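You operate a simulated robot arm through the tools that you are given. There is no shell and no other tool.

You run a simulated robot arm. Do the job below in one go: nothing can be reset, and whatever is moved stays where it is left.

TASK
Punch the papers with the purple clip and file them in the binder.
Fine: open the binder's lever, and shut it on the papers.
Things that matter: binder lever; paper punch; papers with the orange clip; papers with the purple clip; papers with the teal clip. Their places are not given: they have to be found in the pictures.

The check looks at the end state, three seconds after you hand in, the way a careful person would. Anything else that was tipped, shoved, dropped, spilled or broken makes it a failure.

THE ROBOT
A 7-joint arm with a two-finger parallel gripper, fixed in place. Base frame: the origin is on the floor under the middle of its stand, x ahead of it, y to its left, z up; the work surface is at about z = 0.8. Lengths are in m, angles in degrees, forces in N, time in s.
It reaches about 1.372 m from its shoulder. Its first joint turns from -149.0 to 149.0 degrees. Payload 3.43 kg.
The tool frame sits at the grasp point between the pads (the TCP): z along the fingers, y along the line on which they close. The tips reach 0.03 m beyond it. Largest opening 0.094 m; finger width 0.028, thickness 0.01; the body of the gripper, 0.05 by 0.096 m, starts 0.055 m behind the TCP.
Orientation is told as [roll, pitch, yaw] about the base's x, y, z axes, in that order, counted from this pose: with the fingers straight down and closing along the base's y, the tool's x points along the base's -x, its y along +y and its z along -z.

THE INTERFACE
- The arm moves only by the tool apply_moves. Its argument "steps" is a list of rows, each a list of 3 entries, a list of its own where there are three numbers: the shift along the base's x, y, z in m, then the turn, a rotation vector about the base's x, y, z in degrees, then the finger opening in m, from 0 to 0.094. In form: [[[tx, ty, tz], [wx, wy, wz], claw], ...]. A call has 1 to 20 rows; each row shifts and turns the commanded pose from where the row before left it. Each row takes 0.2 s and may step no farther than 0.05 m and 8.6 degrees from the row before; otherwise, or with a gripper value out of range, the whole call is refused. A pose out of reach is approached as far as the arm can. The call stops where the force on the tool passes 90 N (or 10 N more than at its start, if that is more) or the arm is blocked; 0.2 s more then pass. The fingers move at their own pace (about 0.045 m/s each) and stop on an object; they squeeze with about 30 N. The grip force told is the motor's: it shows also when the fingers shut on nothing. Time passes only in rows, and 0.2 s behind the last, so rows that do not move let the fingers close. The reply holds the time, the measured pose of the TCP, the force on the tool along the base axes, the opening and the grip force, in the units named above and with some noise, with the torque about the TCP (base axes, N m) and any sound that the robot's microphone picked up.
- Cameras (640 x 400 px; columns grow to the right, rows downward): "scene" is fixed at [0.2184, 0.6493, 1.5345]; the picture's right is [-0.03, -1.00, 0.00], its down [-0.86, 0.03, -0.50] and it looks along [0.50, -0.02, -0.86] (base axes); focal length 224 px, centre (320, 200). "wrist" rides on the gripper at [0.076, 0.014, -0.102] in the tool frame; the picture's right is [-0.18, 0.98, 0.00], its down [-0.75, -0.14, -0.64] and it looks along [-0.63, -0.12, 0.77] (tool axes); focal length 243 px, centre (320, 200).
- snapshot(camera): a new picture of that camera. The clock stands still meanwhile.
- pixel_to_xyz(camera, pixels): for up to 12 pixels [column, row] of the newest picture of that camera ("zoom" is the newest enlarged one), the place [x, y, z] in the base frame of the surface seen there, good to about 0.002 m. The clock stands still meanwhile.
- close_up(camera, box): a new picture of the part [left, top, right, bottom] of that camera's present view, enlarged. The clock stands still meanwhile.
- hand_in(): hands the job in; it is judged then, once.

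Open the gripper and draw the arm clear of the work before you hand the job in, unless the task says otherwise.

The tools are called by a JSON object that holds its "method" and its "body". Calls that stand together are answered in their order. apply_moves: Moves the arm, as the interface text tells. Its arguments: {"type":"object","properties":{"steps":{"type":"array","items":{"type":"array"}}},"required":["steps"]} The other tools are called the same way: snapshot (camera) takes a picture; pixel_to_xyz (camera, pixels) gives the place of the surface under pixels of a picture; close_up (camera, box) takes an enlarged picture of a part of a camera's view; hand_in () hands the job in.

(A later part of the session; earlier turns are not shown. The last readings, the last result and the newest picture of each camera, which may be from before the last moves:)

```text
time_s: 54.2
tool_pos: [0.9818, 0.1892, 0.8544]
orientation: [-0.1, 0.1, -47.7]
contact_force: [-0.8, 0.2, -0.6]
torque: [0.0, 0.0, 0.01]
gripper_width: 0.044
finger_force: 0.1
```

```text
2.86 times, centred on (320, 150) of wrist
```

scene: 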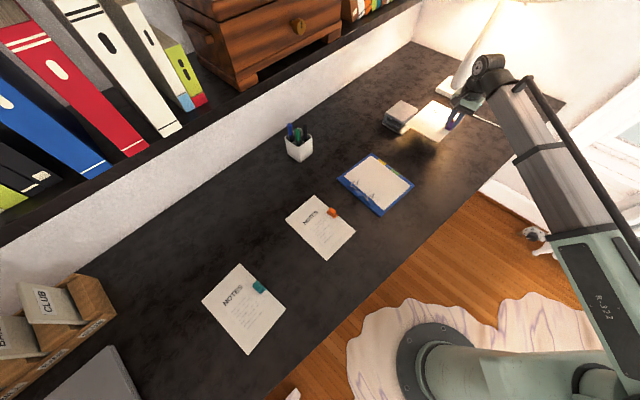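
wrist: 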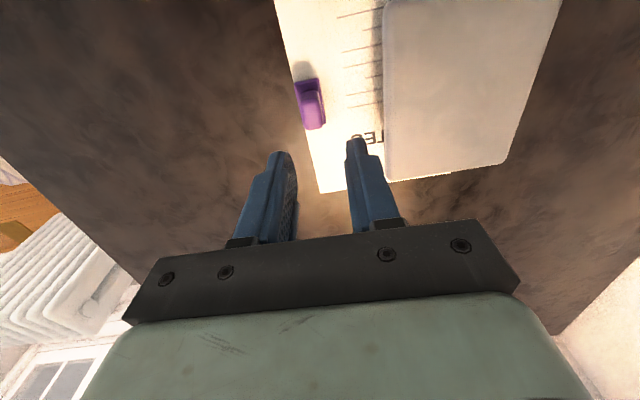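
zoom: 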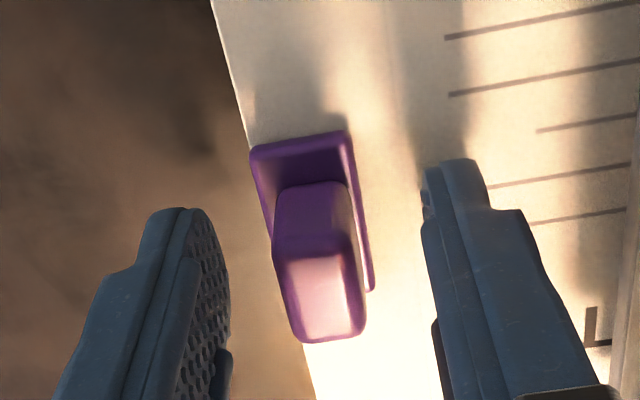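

Aligned. I close on the block and lift 3–4 mm slowly within the throat.

{"method": "apply_moves", "body": {"steps": [[[0, 0, 0], [0, 0, 0], 0], [[0, 0, 0], [0, 0, 0], 0], [[0, 0, 0], [0, 0, 0], 0], [[0, 0, 0], [0, 0, 0], 0], [[0, 0, 0.0015], [0, 0, 0], 0], [[0, 0, 0.0015], [0, 0, 0], 0], [[0, 0, 0.0015], [0, 0, 0], 0]]}}

{"method": "snapshot", "body": {"camera": "wrist"}}

```text
time_s: 55.8
tool_pos: [0.9804, 0.1889, 0.8594]
orientation: [0.0, 0.1, -47.8]
contact_force: [-0.1, 0.7, -1.0]
torque: [-0.04, 0.06, -0.01]
gripper_width: 0.0155
finger_force: 30.2
```

```text
taken
```

wrist: 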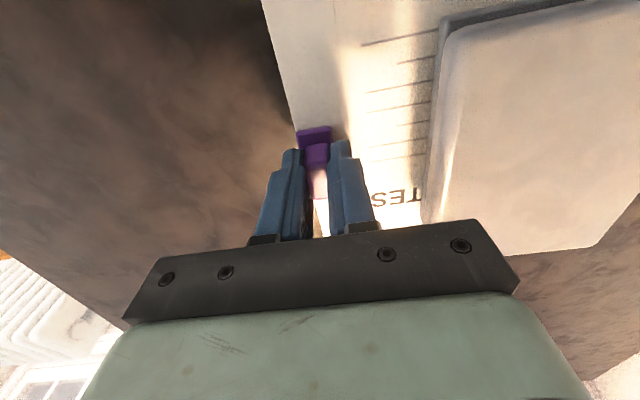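

Weight is borne again (≈1 N, width 15.5 mm). I draw the sheet out along −u by ~0.115 m.

{"method": "apply_moves", "body": {"steps": [[[-0.0022, -0.0021, 0], [0, 0, 0], 0], [[-0.0044, -0.0041, 0], [0, 0, 0], 0], [[-0.0058, -0.0055, 0], [0, 0, 0], 0], [[-0.0058, -0.0055, 0], [0, 0, 0], 0], [[-0.0058, -0.0055, 0], [0, 0, 0], 0], [[-0.0058, -0.0055, 0], [0, 0, 0], 0], [[-0.0058, -0.0055, 0], [0, 0, 0], 0], [[-0.0058, -0.0055, 0], [0, 0, 0], 0], [[-0.0058, -0.0055, 0], [0, 0, 0], 0], [[-0.0058, -0.0055, 0], [0, 0, 0], 0], [[-0.0058, -0.0055, 0], [0, 0, 0], 0], [[-0.0058, -0.0055, 0], [0, 0, 0], 0], [[-0.0058, -0.0055, 0], [0, 0, 0], 0], [[-0.0058, -0.0055, 0], [0, 0, 0], 0], [[-0.0058, -0.0055, 0], [0, 0, 0], 0], [[-0.0058, -0.0055, 0], [0, 0, 0], 0]]}}

{"method": "snapshot", "body": {"camera": "wrist"}}

{"method": "close_up", "body": {"camera": "scene", "box": [374, 90, 454, 170]}}

```text
time_s: 59.2
tool_pos: [0.8933, 0.1051, 0.8592]
orientation: [0.0, 0.0, -47.8]
contact_force: [0.3, 0.0, -0.9]
torque: [-0.02, 0.06, -0.01]
gripper_width: 0.0151
finger_force: 30.0
```

```text
taken
```

wrist: 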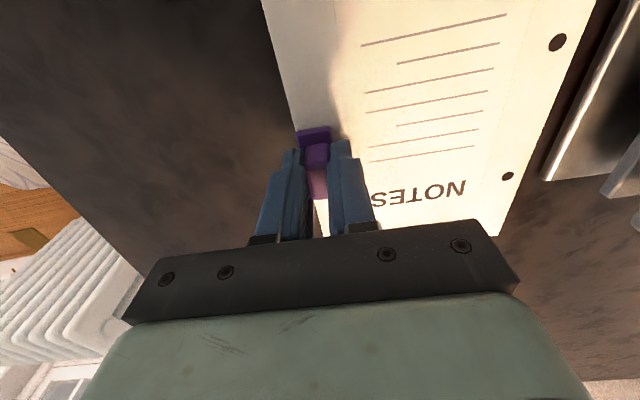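

```text
5.00 times, centred on (414, 130) of scene
```

zoom: 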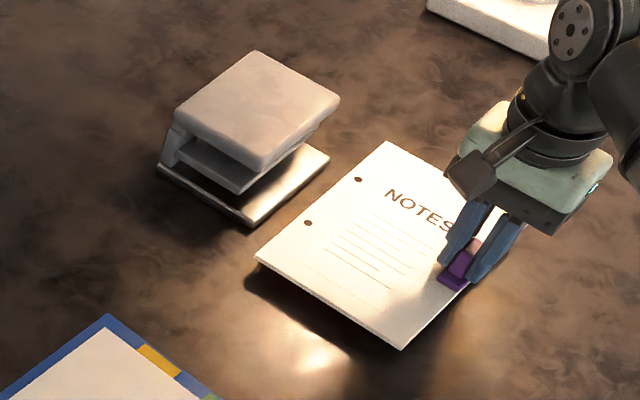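

The sheet now carries two holes (scene zoom (358,179) and (308,223)). I measure the holes and corners from both cameras to get them relative to the TCP.

{"method": "pixel_to_xyz", "body": {"camera": "zoom", "pixels": [[358, 179], [308, 223], [385, 144], [258, 260], [401, 347], [352, 184], [364, 174], [302, 228], [314, 218]]}}

{"method": "close_up", "body": {"camera": "wrist", "box": [480, 10, 600, 240]}}

{"method": "pixel_to_xyz", "body": {"camera": "wrist", "pixels": [[558, 43], [508, 176], [498, 232], [545, 55], [572, 30], [498, 185], [594, 5], [540, 130]]}}

```text
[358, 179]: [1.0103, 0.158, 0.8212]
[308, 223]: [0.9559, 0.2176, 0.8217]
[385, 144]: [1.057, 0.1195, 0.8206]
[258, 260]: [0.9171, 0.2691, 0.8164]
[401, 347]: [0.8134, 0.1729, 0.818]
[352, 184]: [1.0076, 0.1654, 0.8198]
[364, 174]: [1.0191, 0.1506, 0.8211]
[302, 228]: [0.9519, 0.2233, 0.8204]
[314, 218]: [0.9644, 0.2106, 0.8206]
```

```text
1.74 times, centred on (540, 125) of wrist
```

zoom: 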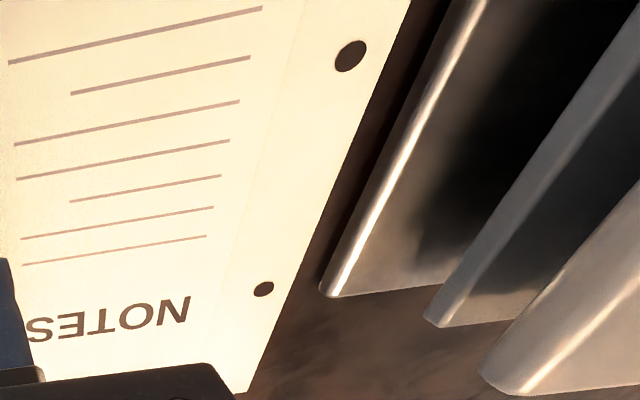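

```text
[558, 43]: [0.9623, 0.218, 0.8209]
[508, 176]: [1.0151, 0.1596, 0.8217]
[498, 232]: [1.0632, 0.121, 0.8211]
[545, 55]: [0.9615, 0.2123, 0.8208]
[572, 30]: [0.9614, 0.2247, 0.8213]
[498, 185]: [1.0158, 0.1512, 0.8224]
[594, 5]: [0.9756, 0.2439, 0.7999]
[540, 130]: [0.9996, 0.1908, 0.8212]
```

Holes are ~80 mm apart and parallel to the tool's x axis (132.2°), about 0.12 m from the TCP. I now lift the sheet slowly to z≈0.945, then swing it toward the binder.

{"method": "apply_moves", "body": {"steps": [[[0, 0, 0.003], [0, 0, 0], 0], [[0, 0, 0.006], [0, 0, 0], 0], [[0, 0, 0.008], [0, 0, 0], 0], [[0, 0, 0.008], [0, 0, 0], 0], [[0, 0, 0.008], [0, 0, 0], 0], [[0, 0, 0.008], [0, 0, 0], 0], [[0, 0, 0.008], [0, 0, 0], 0], [[0, 0, 0.008], [0, 0, 0], 0], [[0, 0, 0.008], [0, 0, 0], 0], [[0, 0, 0.008], [0, 0, 0], 0], [[0, 0, 0.008], [0, 0, 0], 0], [[0, 0, 0.005], [0, 0, 0], 0]]}}

{"method": "apply_moves", "body": {"steps": [[[-0.002, 0.005, 0], [0, 0, 1.5], 0], [[-0.004, 0.009, 0], [0, 0, 3], 0], [[-0.005, 0.0105, 0], [0, 0, 4.2], 0], [[-0.005, 0.0105, 0], [0, 0, 4.2], 0], [[-0.005, 0.0105, 0], [0, 0, 4.2], 0], [[-0.005, 0.0105, 0], [0, 0, 4.2], 0], [[-0.005, 0.0105, 0], [0, 0, 4.2], 0], [[-0.005, 0.0105, 0], [0, 0, 4.2], 0], [[-0.005, 0.0105, 0], [0, 0, 4.2], 0], [[-0.005, 0.0105, 0], [0, 0, 4.2], 0], [[-0.005, 0.0105, 0], [0, 0, 4.2], 0], [[-0.005, 0.0105, 0], [0, 0, 4.2], 0]]}}

{"method": "snapshot", "body": {"camera": "wrist"}}

```text
time_s: 61.8
tool_pos: [0.8923, 0.1073, 0.9444]
orientation: [0.0, 0.0, -47.7]
contact_force: [-0.2, 0.6, -0.8]
torque: [-0.04, 0.04, 0.02]
gripper_width: 0.0153
finger_force: 29.8
```

```text
time_s: 64.4
tool_pos: [0.8361, 0.224, 0.9433]
orientation: [0.1, 0.0, -1.2]
contact_force: [-0.7, -0.1, -1.7]
torque: [-0.04, 0.01, 0.03]
gripper_width: 0.0153
finger_force: 30.4
```

```text
taken
```

wrist: 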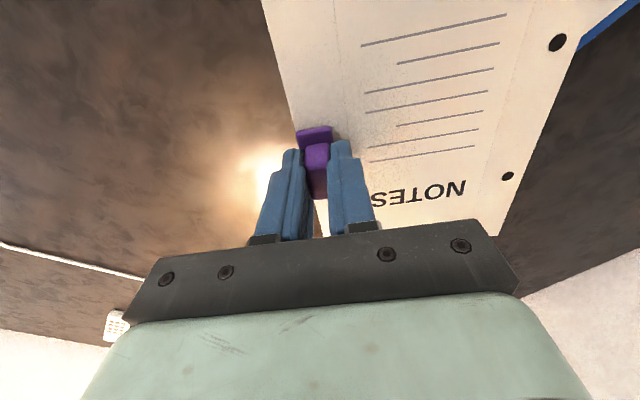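

Holding well at yaw −1.2°. I finish the swing to yaw 39.3°, with the holes about 5 cm short of the posts.

{"method": "apply_moves", "body": {"steps": [[[-0.0024, 0.0052, 0], [0, 0, 2.02], 0], [[-0.00483, 0.01042, 0], [0, 0, 4.05], 0], [[-0.00483, 0.01042, 0], [0, 0, 4.05], 0], [[-0.00483, 0.01042, 0], [0, 0, 4.05], 0], [[-0.00483, 0.01042, 0], [0, 0, 4.05], 0], [[-0.00483, 0.01042, 0], [0, 0, 4.05], 0], [[-0.00483, 0.01042, 0], [0, 0, 4.05], 0], [[-0.00483, 0.01042, 0], [0, 0, 4.05], 0], [[-0.00483, 0.01042, 0], [0, 0, 4.05], 0], [[-0.00483, 0.01042, 0], [0, 0, 4.05], 0], [[-0.0024, 0.0052, 0], [0, 0, 2.03], 0]]}}

{"method": "snapshot", "body": {"camera": "wrist"}}

{"method": "close_up", "body": {"camera": "scene", "box": [332, 130, 432, 220]}}

```text
time_s: 66.8
tool_pos: [0.7886, 0.3288, 0.9449]
orientation: [0.1, 0.0, 39.3]
contact_force: [-0.5, 0.1, -1.0]
torque: [-0.07, -0.05, 0.01]
gripper_width: 0.0155
finger_force: 30.2
```

```text
taken
```

wrist: 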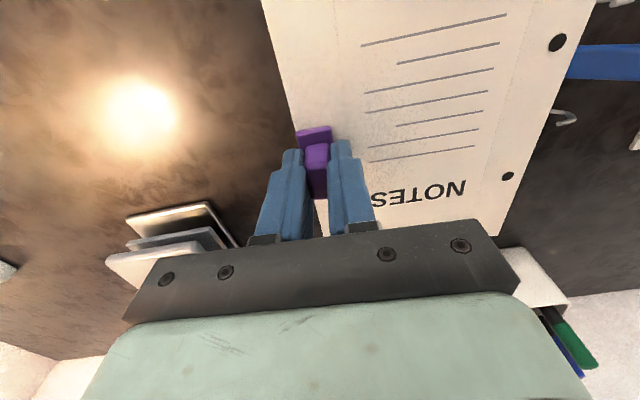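

```text
4.44 times, centred on (382, 175) of scene
```

zoom: 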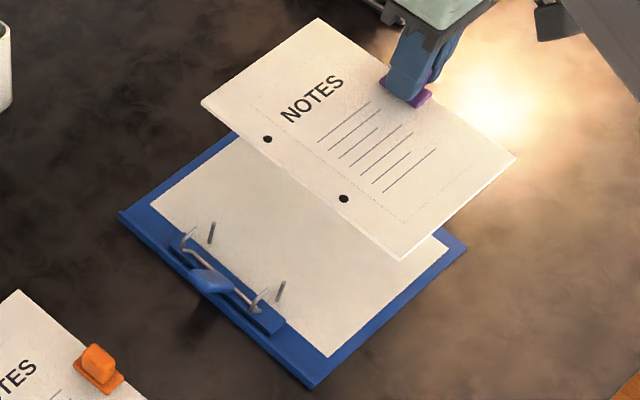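

Both holes and both posts are visible in the scene zoom: holes (267,139), (343,199); posts near (213,226), (283,283). I query them together.

{"method": "pixel_to_xyz", "body": {"camera": "zoom", "pixels": [[267, 139], [344, 199], [213, 226], [212, 232], [209, 241], [283, 284], [281, 291], [278, 299], [204, 105], [401, 258], [318, 20], [513, 157]]}}

{"method": "close_up", "body": {"camera": "scene", "box": [350, 160, 400, 205]}}

{"method": "pixel_to_xyz", "body": {"camera": "wrist", "pixels": [[558, 43], [508, 176]]}}

```text
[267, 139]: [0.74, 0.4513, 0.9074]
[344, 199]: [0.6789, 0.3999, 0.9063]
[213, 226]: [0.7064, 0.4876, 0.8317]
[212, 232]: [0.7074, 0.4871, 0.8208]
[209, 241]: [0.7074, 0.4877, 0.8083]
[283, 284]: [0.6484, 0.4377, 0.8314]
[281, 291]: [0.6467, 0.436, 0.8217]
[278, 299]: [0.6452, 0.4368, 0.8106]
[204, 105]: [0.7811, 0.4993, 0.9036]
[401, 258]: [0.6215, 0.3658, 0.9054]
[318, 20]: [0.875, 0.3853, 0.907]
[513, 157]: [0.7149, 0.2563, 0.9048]
```

```text
8.89 times, centred on (375, 182) of scene
```

zoom: 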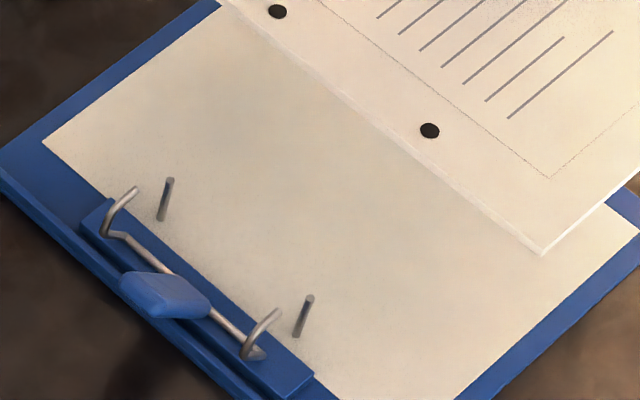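

```text
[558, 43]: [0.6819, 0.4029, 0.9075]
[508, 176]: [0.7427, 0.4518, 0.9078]
```

The finer zoom gives holes at (277,12), (429,130) and posts at (168,181)-(162,217), (309,299)-(299,335). I query these for a better difference.

{"method": "pixel_to_xyz", "body": {"camera": "zoom", "pixels": [[277, 12], [429, 130], [168, 182], [166, 193], [164, 205], [162, 216], [309, 300], [306, 311], [303, 322], [299, 334], [135, 190], [277, 312]]}}

```text
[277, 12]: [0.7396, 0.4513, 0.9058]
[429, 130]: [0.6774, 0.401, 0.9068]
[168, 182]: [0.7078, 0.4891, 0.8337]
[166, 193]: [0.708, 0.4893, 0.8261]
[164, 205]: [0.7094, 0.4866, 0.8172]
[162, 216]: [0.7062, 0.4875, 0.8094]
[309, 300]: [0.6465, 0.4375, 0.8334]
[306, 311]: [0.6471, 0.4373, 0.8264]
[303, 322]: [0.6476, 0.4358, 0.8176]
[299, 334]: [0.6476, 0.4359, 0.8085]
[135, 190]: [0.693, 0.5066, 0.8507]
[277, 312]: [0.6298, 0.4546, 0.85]
```

Scene-based difference post−hole is about (-0.030,+0.036), consistent for both pairs. I first lower the sheet here (still short of the posts) to just above post height, to remeasure with little parallax.

{"method": "apply_moves", "body": {"steps": [[[0, 0, -0.003], [0, 0, 0], 0], [[0, 0, -0.006], [0, 0, 0], 0], [[0, 0, -0.008], [0, 0, 0], 0], [[0, 0, -0.008], [0, 0, 0], 0], [[0, 0, -0.008], [0, 0, 0], 0], [[0, 0, -0.008], [0, 0, 0], 0], [[0, 0, -0.008], [0, 0, 0], 0], [[0, 0, -0.006], [0, 0, 0], 0], [[0, 0, -0.004], [0, 0, 0], 0]]}}

{"method": "snapshot", "body": {"camera": "wrist"}}

{"method": "close_up", "body": {"camera": "scene", "box": [350, 160, 400, 205]}}

```text
time_s: 68.8
tool_pos: [0.79, 0.3289, 0.8857]
orientation: [0.1, 0.0, 39.3]
contact_force: [0.4, -0.3, -0.5]
torque: [-0.05, -0.04, 0.02]
gripper_width: 0.0155
finger_force: 29.8
```

```text
taken
```

wrist: 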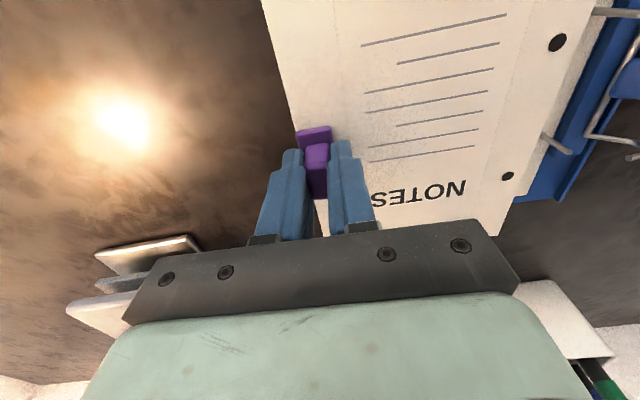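

```text
8.89 times, centred on (375, 182) of scene
```

zoom: 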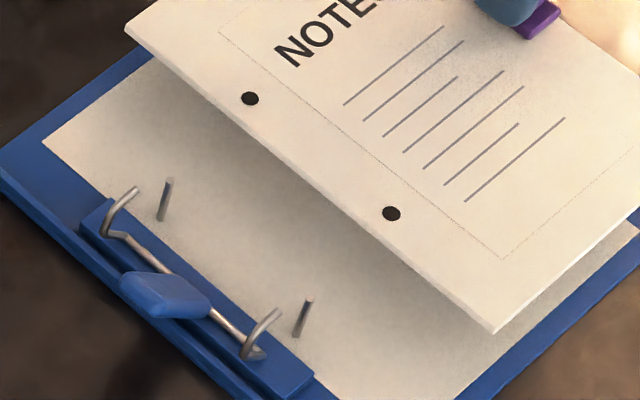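

Both cameras now see the posts beside the paper edge (wrist: posts near (558,142) and (612,12)). I query scene zoom pairs and zoom with the wrist camera.

{"method": "pixel_to_xyz", "body": {"camera": "zoom", "pixels": [[250, 98], [391, 214], [168, 181], [168, 183], [167, 187], [309, 299], [309, 302], [308, 306]]}}

{"method": "close_up", "body": {"camera": "wrist", "box": [480, 0, 640, 220]}}

```text
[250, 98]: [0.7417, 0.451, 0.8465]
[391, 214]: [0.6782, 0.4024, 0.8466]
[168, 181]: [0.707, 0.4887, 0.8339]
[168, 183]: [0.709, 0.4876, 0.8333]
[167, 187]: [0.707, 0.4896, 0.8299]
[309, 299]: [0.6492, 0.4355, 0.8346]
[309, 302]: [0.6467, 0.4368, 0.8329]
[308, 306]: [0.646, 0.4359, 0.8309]
```

```text
1.82 times, centred on (560, 110) of wrist
```

zoom: 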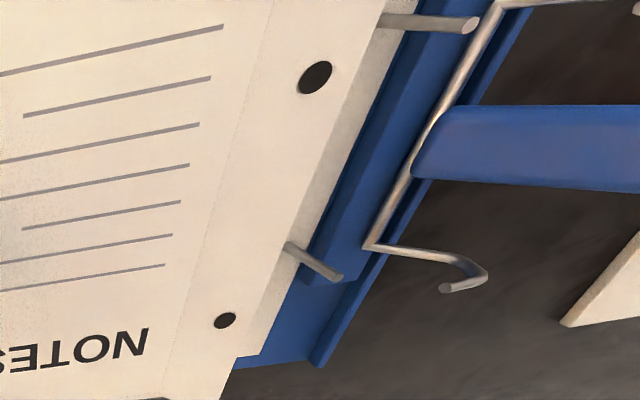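

In the wrist zoom the post tops are at (337,277) and (471,25), the holes at (315,77) and (225,320). I query them.

{"method": "pixel_to_xyz", "body": {"camera": "zoom", "pixels": [[225, 320], [315, 77], [338, 277], [335, 275], [330, 272], [471, 25], [467, 24], [460, 23], [300, 252], [400, 18], [213, 320], [237, 320]]}}

```text
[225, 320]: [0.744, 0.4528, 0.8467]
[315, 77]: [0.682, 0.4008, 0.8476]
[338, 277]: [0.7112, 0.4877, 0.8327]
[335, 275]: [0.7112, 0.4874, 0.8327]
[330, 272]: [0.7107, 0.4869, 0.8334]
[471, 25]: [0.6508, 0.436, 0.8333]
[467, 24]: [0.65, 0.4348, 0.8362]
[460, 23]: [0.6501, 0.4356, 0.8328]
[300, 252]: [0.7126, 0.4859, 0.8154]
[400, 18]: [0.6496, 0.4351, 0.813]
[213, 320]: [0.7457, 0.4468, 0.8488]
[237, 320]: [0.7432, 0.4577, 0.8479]
```

Wrist and scene agree: the holes need about (-0.0317,+0.0350). I shift by that at this height (8 mm above the post tops) and check.

{"method": "apply_moves", "body": {"steps": [[[-0.0035, 0.0039, 0], [0, 0, 0], 0], [[-0.0065, 0.0072, 0], [0, 0, 0], 0], [[-0.0072, 0.0079, 0], [0, 0, 0], 0], [[-0.0072, 0.0079, 0], [0, 0, 0], 0], [[-0.0049, 0.0054, 0], [0, 0, 0], 0], [[-0.0024, 0.0027, 0], [0, 0, 0], 0]]}}

{"method": "close_up", "body": {"camera": "scene", "box": [345, 165, 385, 200]}}

{"method": "close_up", "body": {"camera": "wrist", "box": [480, 0, 640, 220]}}

```text
time_s: 70.2
tool_pos: [0.7573, 0.3643, 0.8847]
orientation: [0.0, 0.0, 39.2]
contact_force: [1.0, 0.0, -1.1]
torque: [-0.07, -0.05, 0.01]
gripper_width: 0.0152
finger_force: 30.5
```

```text
11.43 times, centred on (365, 182) of scene
```

zoom: 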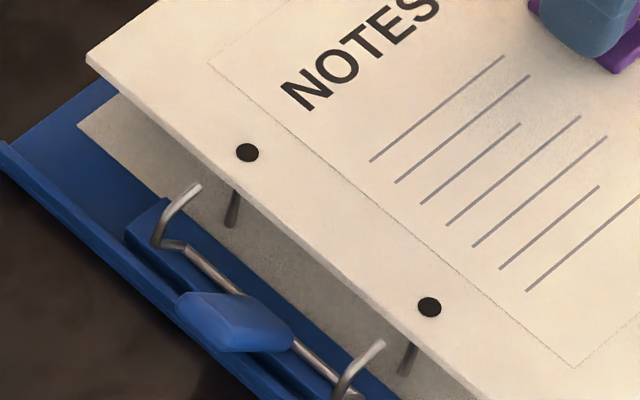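

```text
1.82 times, centred on (560, 110) of wrist
```

zoom: 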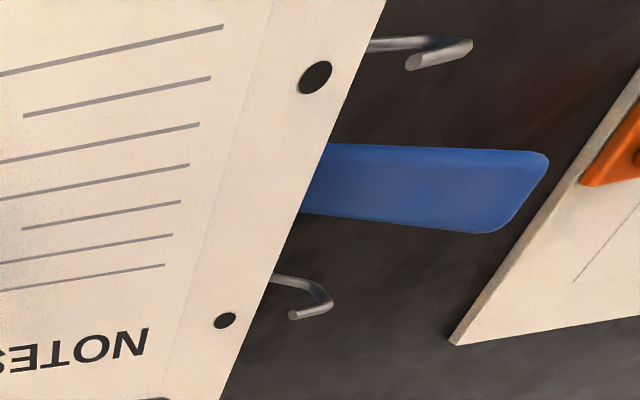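

The holes sit over the posts within about 1 mm by image geometry. I lower 10 mm in small steps and watch the force.

{"method": "apply_moves", "body": {"steps": [[[-0.0002, 0.0005, -0.002], [0, 0, 0], 0], [[0, 0, -0.002], [0, 0, 0], 0], [[0, 0, -0.002], [0, 0, 0], 0], [[0, 0, -0.002], [0, 0, 0], 0], [[0, 0, -0.002], [0, 0, 0], 0]]}}

{"method": "close_up", "body": {"camera": "scene", "box": [345, 165, 385, 200]}}

```text
time_s: 71.4
tool_pos: [0.759, 0.3647, 0.8746]
orientation: [0.0, 0.0, 39.3]
contact_force: [-0.3, 0.1, -1.2]
torque: [-0.07, -0.05, 0.02]
gripper_width: 0.0152
finger_force: 30.3
```

```text
11.43 times, centred on (365, 182) of scene
```

zoom: 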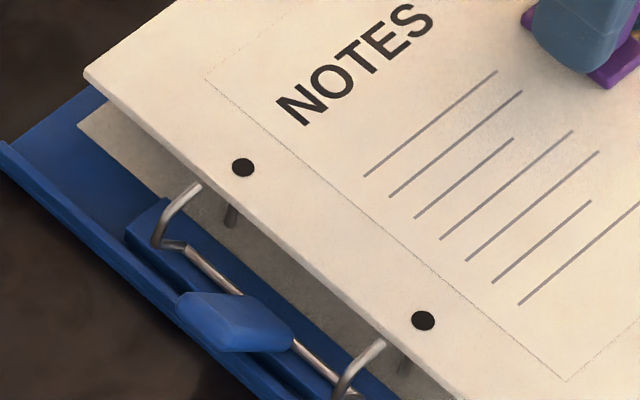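

No contact force, though the sheet's underside should now be about level with the post tops. I zoom tightly on each hole to look for the post inside.

{"method": "close_up", "body": {"camera": "scene", "box": [352, 174, 366, 184]}}

{"method": "close_up", "body": {"camera": "scene", "box": [368, 188, 382, 198]}}

{"method": "close_up", "body": {"camera": "wrist", "box": [490, 10, 600, 210]}}

```text
16.00 times, centred on (359, 179) of scene
```

zoom: 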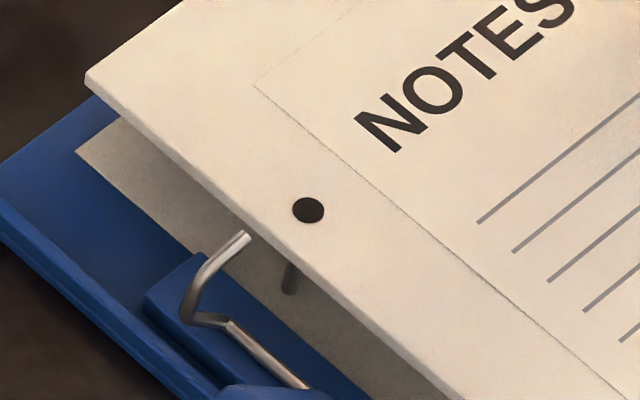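

```text
16.00 times, centred on (375, 193) of scene
```

zoom: 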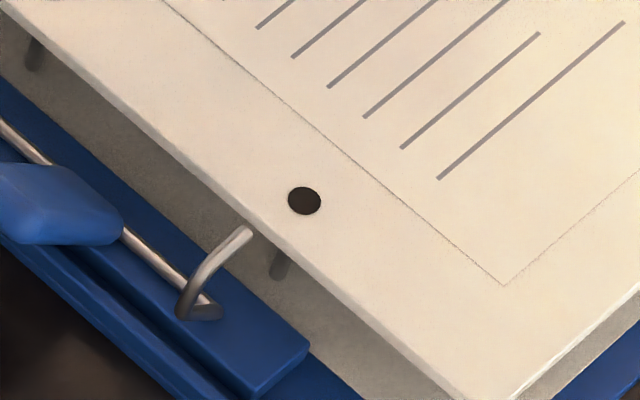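

```text
2.00 times, centred on (545, 110) of wrist
```

zoom: 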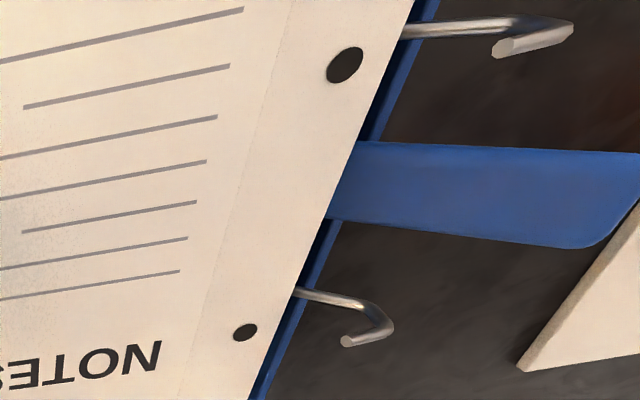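

The holes are drawn as flat dark discs, so I can't see through; image geometry says alignment is within ~1–2 mm. I lower in 1 mm steps and check the force to feel whether the posts enter.

{"method": "apply_moves", "body": {"steps": [[[0, 0, -0.001], [0, 0, 0], 0], [[0, 0, -0.001], [0, 0, 0], 0], [[0, 0, -0.001], [0, 0, 0], 0]]}}

{"method": "close_up", "body": {"camera": "scene", "box": [352, 174, 366, 184]}}

{"method": "close_up", "body": {"camera": "scene", "box": [368, 188, 382, 198]}}

```text
time_s: 72.2
tool_pos: [0.7579, 0.3651, 0.8717]
orientation: [0.0, 0.0, 39.3]
contact_force: [-0.2, 0.2, -1.4]
torque: [-0.07, -0.05, 0.01]
gripper_width: 0.0157
finger_force: 29.9
```

```text
16.00 times, centred on (359, 179) of scene
```

zoom: 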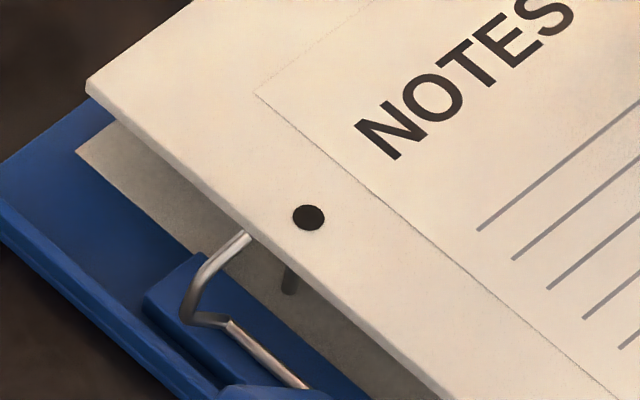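

```text
16.00 times, centred on (375, 193) of scene
```

zoom: 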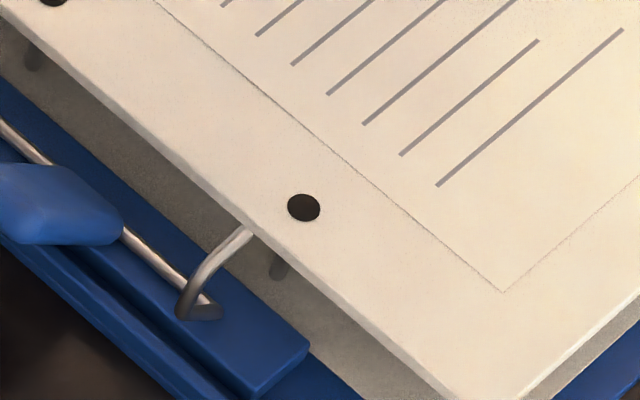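

Still no reaction force, and the post tops are not visible yet. I lower 3 mm more and look for posts emerging through the holes.

{"method": "apply_moves", "body": {"steps": [[[0, 0, -0.001], [0, 0, 0], 0], [[0, 0, -0.001], [0, 0, 0], 0], [[0, 0, -0.001], [0, 0, 0], 0]]}}

{"method": "close_up", "body": {"camera": "scene", "box": [352, 174, 366, 184]}}

{"method": "close_up", "body": {"camera": "scene", "box": [368, 188, 382, 198]}}

```text
time_s: 73.0
tool_pos: [0.757, 0.3641, 0.869]
orientation: [0.0, 0.0, 39.3]
contact_force: [-0.3, -0.2, -1.2]
torque: [-0.05, -0.04, 0.01]
gripper_width: 0.0155
finger_force: 29.3
```

```text
16.00 times, centred on (359, 179) of scene
```

zoom: 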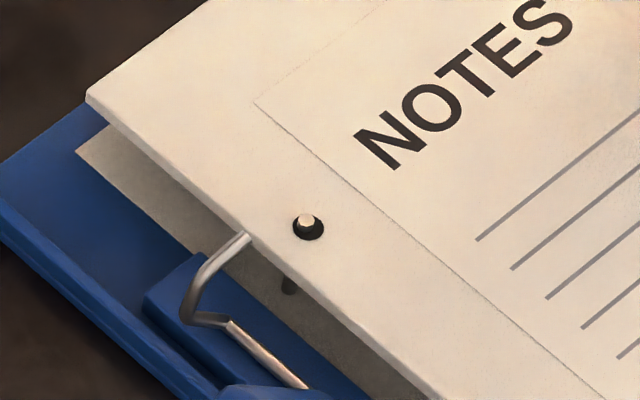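

```text
16.00 times, centred on (375, 193) of scene
```

zoom: 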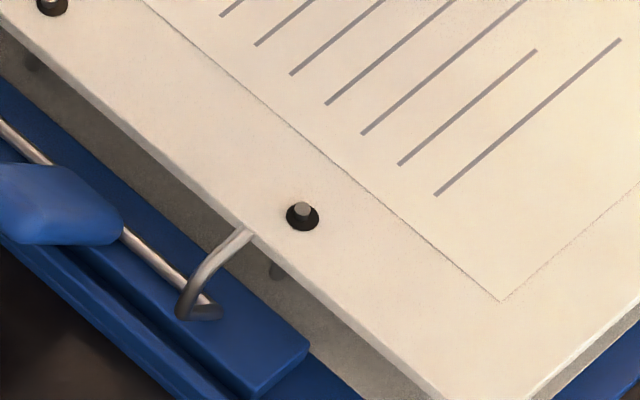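

Both posts now poke up through the holes, nearly centred. I keep lowering in 2 mm steps toward the page.

{"method": "apply_moves", "body": {"steps": [[[0, 0, -0.002], [0, 0, 0], 0], [[0, 0, -0.002], [0, 0, 0], 0], [[0, 0, -0.002], [0, 0, 0], 0], [[0, 0, -0.002], [0, 0, 0], 0], [[0, 0, -0.002], [0, 0, 0], 0], [[0, 0, -0.002], [0, 0, 0], 0]]}}

{"method": "close_up", "body": {"camera": "scene", "box": [350, 165, 390, 200]}}

```text
time_s: 74.4
tool_pos: [0.757, 0.3657, 0.8579]
orientation: [0.0, 0.0, 39.3]
contact_force: [-0.7, -0.4, -1.5]
torque: [-0.03, -0.05, -0.02]
gripper_width: 0.0153
finger_force: 30.2
```

```text
11.43 times, centred on (370, 182) of scene
```

zoom: 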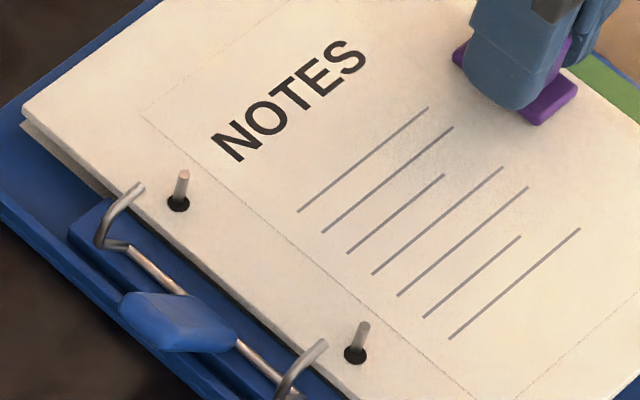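

The sheet slides down the posts freely. I lower the last millimetres, watching for contact with the page.

{"method": "apply_moves", "body": {"steps": [[[0, 0, -0.002], [0, 0, 0], 0], [[0, 0, -0.002], [0, 0, 0], 0], [[0, 0, -0.0015], [0, 0, 0], 0], [[0, 0, -0.0015], [0, 0, 0], 0]]}}

```text
time_s: 75.4
tool_pos: [0.7567, 0.3638, 0.8494]
orientation: [0.0, 0.0, 39.3]
contact_force: [0.9, -1.5, 6.0]
torque: [0.47, 0.65, 0.1]
gripper_width: 0.0159
finger_force: 29.9
```

Contact with the page (6 N). I open the fingers and rise straight up.

{"method": "apply_moves", "body": {"steps": [[[0, 0, 0.0005], [0, 0, 0], 0.02], [[0, 0, 0], [0, 0, 0], 0.044], [[0, 0, 0], [0, 0, 0], 0.044], [[0, 0, 0], [0, 0, 0], 0.044], [[0, 0, 0.01], [0, 0, 0], 0.044], [[0, 0, 0.025], [0, 0, 0], 0.044], [[0, 0, 0.04], [0, 0, 0], 0.044], [[0, 0, 0.03], [0, 0, 0], 0.044]]}}

{"method": "close_up", "body": {"camera": "scene", "box": [335, 145, 425, 220]}}

{"method": "snapshot", "body": {"camera": "wrist"}}

```text
time_s: 77.2
tool_pos: [0.7579, 0.3654, 0.9542]
orientation: [0.0, 0.0, 39.3]
contact_force: [-0.1, 0.3, -0.4]
torque: [0.02, -0.01, -0.02]
gripper_width: 0.0439
finger_force: 0.0
```

```text
5.33 times, centred on (380, 182) of scene
```

zoom: 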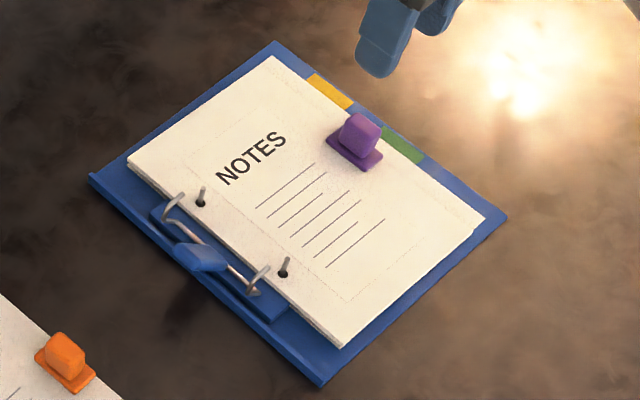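

```text
taken
```

wrist: 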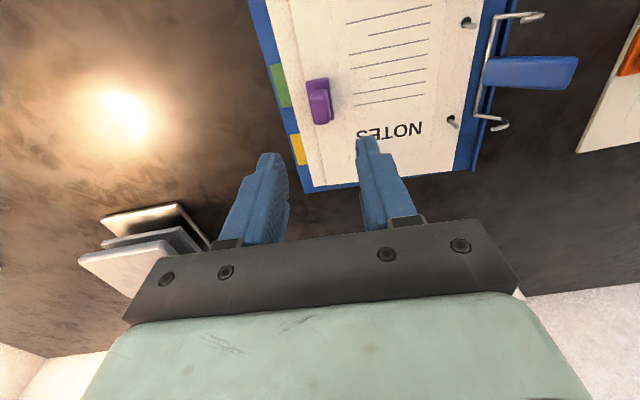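

The sheets sit on the posts over the pages. Now I measure the opened lever for closing it.

{"method": "close_up", "body": {"camera": "scene", "box": [350, 175, 385, 205]}}

{"method": "close_up", "body": {"camera": "wrist", "box": [440, 0, 600, 140]}}

```text
13.33 times, centred on (368, 190) of scene
```

zoom: 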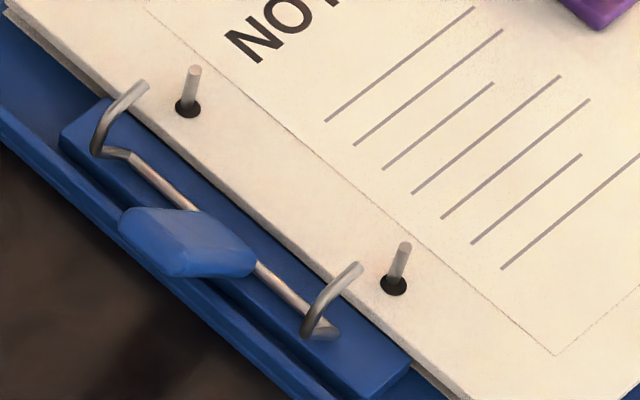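

```text
2.86 times, centred on (520, 70) of wrist
```

zoom: 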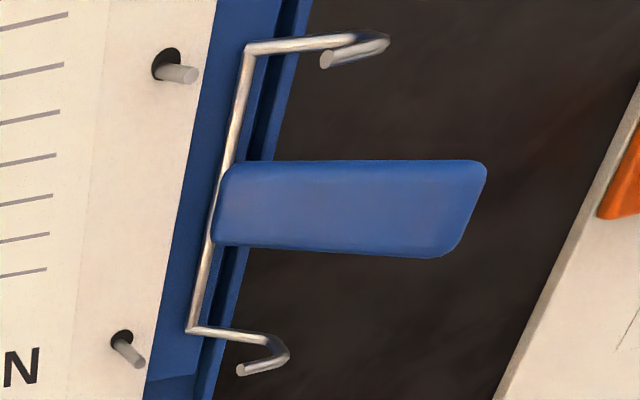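

{"method": "pixel_to_xyz", "body": {"camera": "zoom", "pixels": [[225, 175], [220, 230], [240, 200], [300, 205], [350, 205], [400, 205], [440, 205], [475, 170], [440, 250], [470, 205], [385, 42], [284, 355]]}}

{"method": "close_up", "body": {"camera": "scene", "box": [350, 175, 385, 205]}}

{"method": "pixel_to_xyz", "body": {"camera": "zoom", "pixels": [[125, 230], [135, 215], [185, 265], [165, 260], [170, 235], [230, 240], [250, 265], [200, 215], [190, 75], [400, 255], [145, 88], [355, 270]]}}

```text
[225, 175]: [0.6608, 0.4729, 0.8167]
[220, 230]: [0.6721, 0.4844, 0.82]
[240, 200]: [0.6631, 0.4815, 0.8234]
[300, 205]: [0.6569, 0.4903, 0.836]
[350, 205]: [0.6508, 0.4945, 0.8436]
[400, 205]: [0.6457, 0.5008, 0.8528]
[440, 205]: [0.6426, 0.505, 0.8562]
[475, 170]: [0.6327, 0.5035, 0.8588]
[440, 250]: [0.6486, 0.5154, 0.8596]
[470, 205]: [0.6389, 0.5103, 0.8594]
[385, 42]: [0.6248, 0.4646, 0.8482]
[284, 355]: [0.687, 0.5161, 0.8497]
```

```text
13.33 times, centred on (368, 190) of scene
```

zoom: 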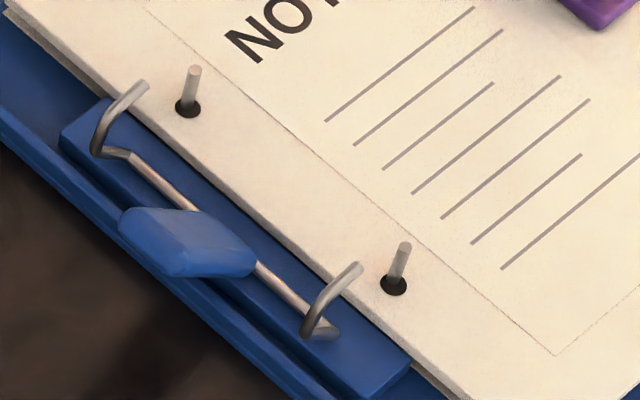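

```text
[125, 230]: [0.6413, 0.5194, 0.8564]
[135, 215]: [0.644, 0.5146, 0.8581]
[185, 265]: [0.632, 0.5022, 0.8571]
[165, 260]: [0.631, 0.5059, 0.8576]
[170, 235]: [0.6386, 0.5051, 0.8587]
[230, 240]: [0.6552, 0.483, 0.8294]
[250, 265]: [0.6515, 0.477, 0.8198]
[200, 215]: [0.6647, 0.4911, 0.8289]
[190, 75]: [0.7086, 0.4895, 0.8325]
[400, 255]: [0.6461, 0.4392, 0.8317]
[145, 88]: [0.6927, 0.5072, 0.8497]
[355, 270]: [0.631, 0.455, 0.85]
```

The lever leans 45° outward, tip at about (0.640,0.510,0.859). I close the fingers and go over to its outer side, about (0.6205,0.534), then lower tips to z≈0.842.

{"method": "apply_moves", "body": {"steps": [[[-0.0275, 0.0337, 0.002], [0, 0, 0], 0], [[-0.0275, 0.0337, 0], [0, 0, 0], 0], [[-0.0275, 0.0337, 0], [0, 0, 0], 0], [[-0.0275, 0.0337, 0], [0, 0, 0], 0], [[-0.0275, 0.0337, 0], [0, 0, 0], 0], [[0, 0, -0.03], [0, 0, 0], 0], [[0, 0, -0.03], [0, 0, 0], 0]]}}

{"method": "close_up", "body": {"camera": "scene", "box": [335, 145, 425, 220]}}

{"method": "snapshot", "body": {"camera": "wrist"}}

```text
time_s: 78.8
tool_pos: [0.6175, 0.5337, 0.8984]
orientation: [0.0, 0.0, 39.4]
contact_force: [0.7, 0.4, 0.3]
torque: [0.01, -0.03, 0.0]
gripper_width: 0.0003
finger_force: 30.1
```

```text
5.33 times, centred on (380, 182) of scene
```

zoom: 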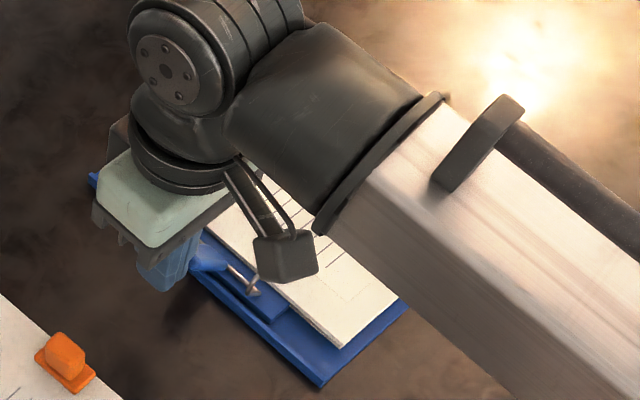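

```text
taken
```

wrist: 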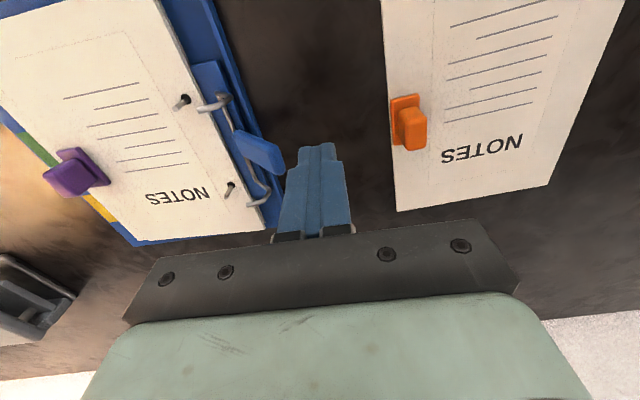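

The tips are outside the lever with ~1 cm clearance. I lower 26 mm, then push toward the page (+0.636,−0.772) in 5 mm steps.

{"method": "apply_moves", "body": {"steps": [[[0, 0, -0.014], [0, 0, 0], 0], [[0, 0, -0.012], [0, 0, 0], 0], [[0.00318, -0.00386, 0], [0, 0, 0], 0], [[0.00318, -0.00386, 0], [0, 0, 0], 0], [[0.00318, -0.00386, 0], [0, 0, 0], 0], [[0.00318, -0.00386, 0], [0, 0, 0], 0], [[0.00318, -0.00386, 0], [0, 0, 0], 0]]}}

{"method": "snapshot", "body": {"camera": "wrist"}}

```text
time_s: 80.4
tool_pos: [0.6374, 0.5129, 0.8704]
orientation: [-0.1, 0.0, 39.3]
contact_force: [-0.5, 1.1, 0.5]
torque: [0.02, 0.01, 0.04]
gripper_width: 0.0
finger_force: 29.7
```

```text
taken
```

wrist: 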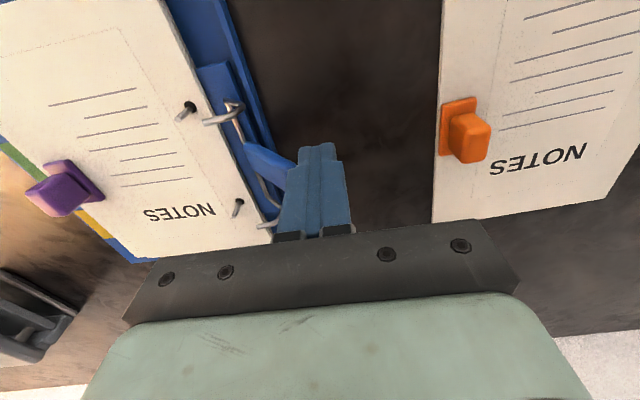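

The lever is turning up with ~1 N. I continue pushing another 25 mm.

{"method": "apply_moves", "body": {"steps": [[[0.00318, -0.00386, 0], [0, 0, 0], 0], [[0.00318, -0.00386, 0], [0, 0, 0], 0], [[0.00318, -0.00386, 0], [0, 0, 0], 0], [[0.00318, -0.00386, 0], [0, 0, 0], 0], [[0.00254, -0.00309, 0], [0, 0, 0], 0]]}}

{"method": "snapshot", "body": {"camera": "wrist"}}

{"method": "close_up", "body": {"camera": "wrist", "box": [160, 60, 340, 240]}}

```text
time_s: 81.6
tool_pos: [0.6504, 0.494, 0.8714]
orientation: [0.0, 0.0, 39.3]
contact_force: [-3.6, 3.3, 4.4]
torque: [0.0, 0.05, -0.02]
gripper_width: 0.0002
finger_force: 30.3
```

```text
taken
```

wrist: 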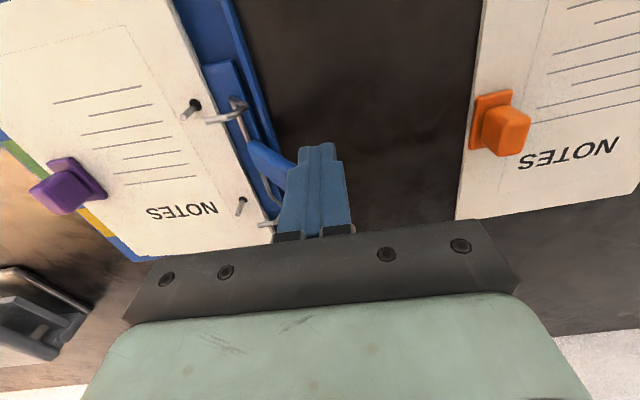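

```text
2.22 times, centred on (250, 150) of wrist
```

zoom: 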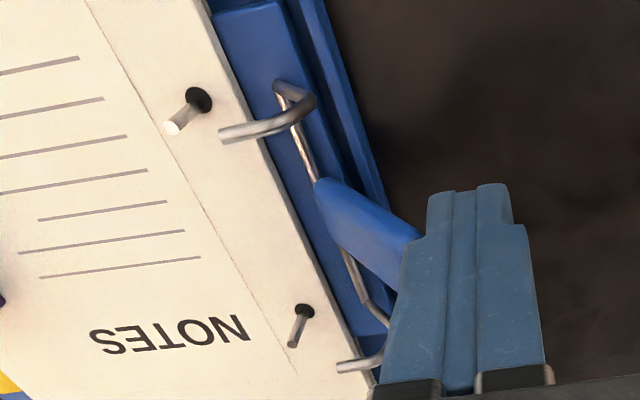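

The posts stay nearly still in the wrist view while the orange clip moves: the lever is resisting and the binder is starting to slide instead. I stop pushing, and look at the state.

{"method": "apply_moves", "body": {"steps": [[[-0.0032, 0.0039, 0], [0, 0, 0], 0], [[-0.0064, 0.0077, 0.01], [0, 0, 0], 0], [[-0.0064, 0.0077, 0.03], [0, 0, 0], 0], [[0, 0, 0.05], [0, 0, 0], 0], [[-0.02, 0.04, 0.02], [0, 0, 0], 0], [[-0.02, 0.04, 0], [0, 0, 0], 0]]}}

{"method": "snapshot", "body": {"camera": "wrist"}}

{"method": "close_up", "body": {"camera": "scene", "box": [335, 145, 425, 220]}}

```text
time_s: 83.0
tool_pos: [0.5967, 0.5915, 0.982]
orientation: [0.0, 0.0, 39.3]
contact_force: [0.1, 0.6, 0.0]
torque: [-0.02, 0.01, 0.0]
gripper_width: 0.0
finger_force: 30.0
```

```text
taken
```

wrist: 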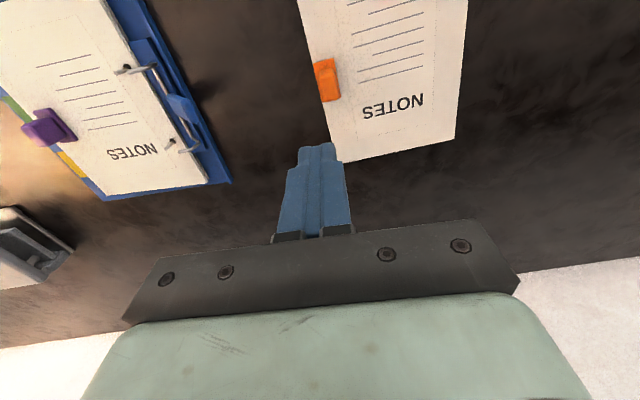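

```text
5.33 times, centred on (380, 182) of scene
```

zoom: 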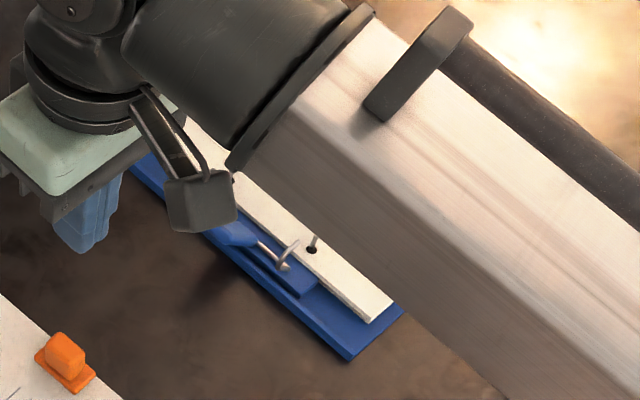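

I zoom on the ring mechanism in the wrist view to see the lever's angle now.

{"method": "close_up", "body": {"camera": "wrist", "box": [90, 20, 250, 200]}}

{"method": "pixel_to_xyz", "body": {"camera": "zoom", "pixels": [[330, 205], [360, 215], [320, 170], [245, 115], [215, 125], [345, 285], [300, 280], [470, 360], [290, 130], [365, 300]]}}

```text
2.22 times, centred on (170, 110) of wrist
```

zoom: 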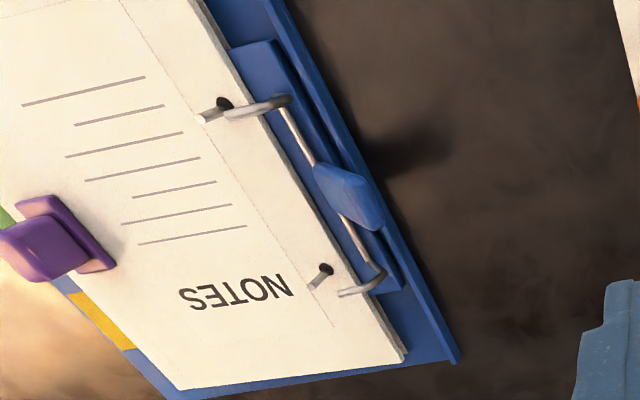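

```text
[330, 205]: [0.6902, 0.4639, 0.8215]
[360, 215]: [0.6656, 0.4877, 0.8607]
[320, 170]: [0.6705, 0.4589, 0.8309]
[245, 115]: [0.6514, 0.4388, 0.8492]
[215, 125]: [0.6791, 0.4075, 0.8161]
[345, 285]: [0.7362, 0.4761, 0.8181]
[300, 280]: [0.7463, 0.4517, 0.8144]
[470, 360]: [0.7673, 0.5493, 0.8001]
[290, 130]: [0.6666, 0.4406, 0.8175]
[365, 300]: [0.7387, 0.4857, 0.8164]
```

The binder has slid about 3 cm with the lever still open. I move the arm aside so the scene camera can measure it cleanly.

{"method": "apply_moves", "body": {"steps": [[[-0.03, 0.03, 0.02], [0, 0, 0], 0], [[-0.03, 0.03, 0.02], [0, 0, 0], 0], [[-0.03, 0.03, 0.02], [0, 0, 0], 0], [[-0.03, 0.03, 0.02], [0, 0, 0], 0], [[-0.03, 0.03, 0.01], [0, 0, 0], 0]]}}

{"method": "snapshot", "body": {"camera": "scene"}}

{"method": "close_up", "body": {"camera": "scene", "box": [335, 145, 425, 220]}}

```text
time_s: 84.2
tool_pos: [0.4465, 0.7442, 1.0705]
orientation: [0.0, 0.0, 39.3]
contact_force: [0.4, -0.2, 0.8]
torque: [0.04, 0.0, -0.02]
gripper_width: 0.0
finger_force: 30.2
```

```text
taken
```

scene: 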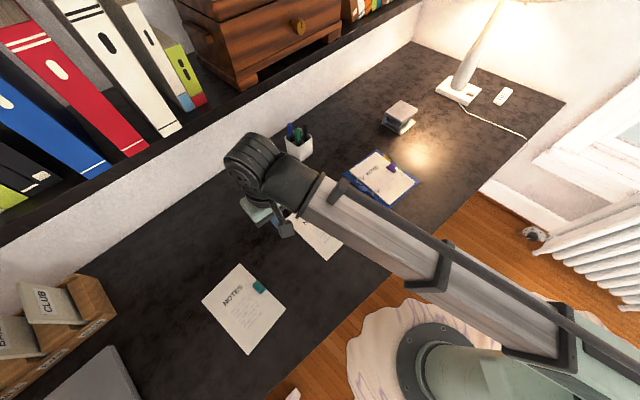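

```text
5.33 times, centred on (380, 182) of scene
```

zoom: 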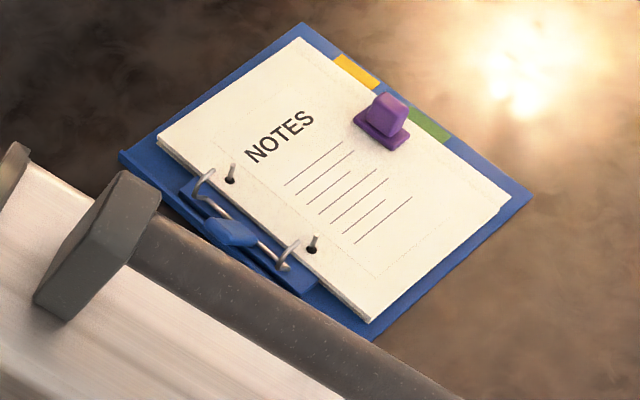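

The finger was dragging down on the lever's tip (4.4 N), so friction locked it at 45° and the binder slid instead. I'll instead lift the lever along its arc. First I measure its new position closely.

{"method": "close_up", "body": {"camera": "scene", "box": [352, 170, 387, 200]}}

{"method": "pixel_to_xyz", "body": {"camera": "zoom", "pixels": [[230, 170], [237, 215], [290, 225], [280, 240], [240, 195], [330, 230], [345, 245], [207, 68], [415, 240], [150, 85], [395, 290], [250, 240]]}}

```text
13.33 times, centred on (370, 185) of scene
```

zoom: 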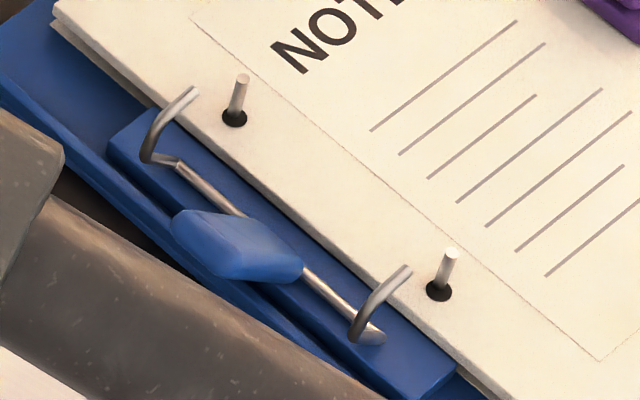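

```text
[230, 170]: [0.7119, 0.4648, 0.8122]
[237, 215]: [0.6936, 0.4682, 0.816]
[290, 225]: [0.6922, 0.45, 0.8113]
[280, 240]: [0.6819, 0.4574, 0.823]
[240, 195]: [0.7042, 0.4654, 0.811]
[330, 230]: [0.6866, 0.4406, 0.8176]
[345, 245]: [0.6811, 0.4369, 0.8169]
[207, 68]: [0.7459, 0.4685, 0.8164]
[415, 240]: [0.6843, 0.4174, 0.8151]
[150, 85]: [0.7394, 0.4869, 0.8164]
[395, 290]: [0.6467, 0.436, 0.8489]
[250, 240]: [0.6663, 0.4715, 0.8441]
```

I query the lever's tip corners, axle, arch tips and post tops at better pixels.

{"method": "pixel_to_xyz", "body": {"camera": "zoom", "pixels": [[182, 218], [180, 235], [228, 270], [240, 274], [205, 240], [250, 265], [300, 265], [180, 168], [335, 297], [192, 92], [404, 272], [241, 80]]}}

{"method": "pixel_to_xyz", "body": {"camera": "zoom", "pixels": [[448, 254], [240, 85], [448, 258], [210, 240], [215, 230], [215, 250], [260, 250], [290, 260], [230, 245], [195, 225], [120, 150], [430, 390]]}}

```text
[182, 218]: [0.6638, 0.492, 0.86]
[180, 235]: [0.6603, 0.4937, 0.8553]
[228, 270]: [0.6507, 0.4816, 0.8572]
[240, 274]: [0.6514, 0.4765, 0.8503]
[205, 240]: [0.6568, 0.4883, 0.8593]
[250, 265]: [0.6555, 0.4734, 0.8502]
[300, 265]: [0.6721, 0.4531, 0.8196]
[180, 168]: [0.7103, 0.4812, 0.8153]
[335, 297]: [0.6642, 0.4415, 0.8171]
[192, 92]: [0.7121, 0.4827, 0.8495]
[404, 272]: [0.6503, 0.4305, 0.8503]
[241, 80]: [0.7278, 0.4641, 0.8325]
```

```text
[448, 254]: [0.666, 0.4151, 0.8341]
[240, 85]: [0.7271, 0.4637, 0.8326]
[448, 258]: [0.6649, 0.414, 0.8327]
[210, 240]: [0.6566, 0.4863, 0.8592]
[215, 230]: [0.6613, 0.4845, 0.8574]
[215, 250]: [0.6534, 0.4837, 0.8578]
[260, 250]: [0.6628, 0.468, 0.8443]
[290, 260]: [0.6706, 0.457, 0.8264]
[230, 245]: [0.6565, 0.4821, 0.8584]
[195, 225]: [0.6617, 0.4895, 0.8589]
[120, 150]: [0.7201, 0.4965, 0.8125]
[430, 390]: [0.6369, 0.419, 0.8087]
```

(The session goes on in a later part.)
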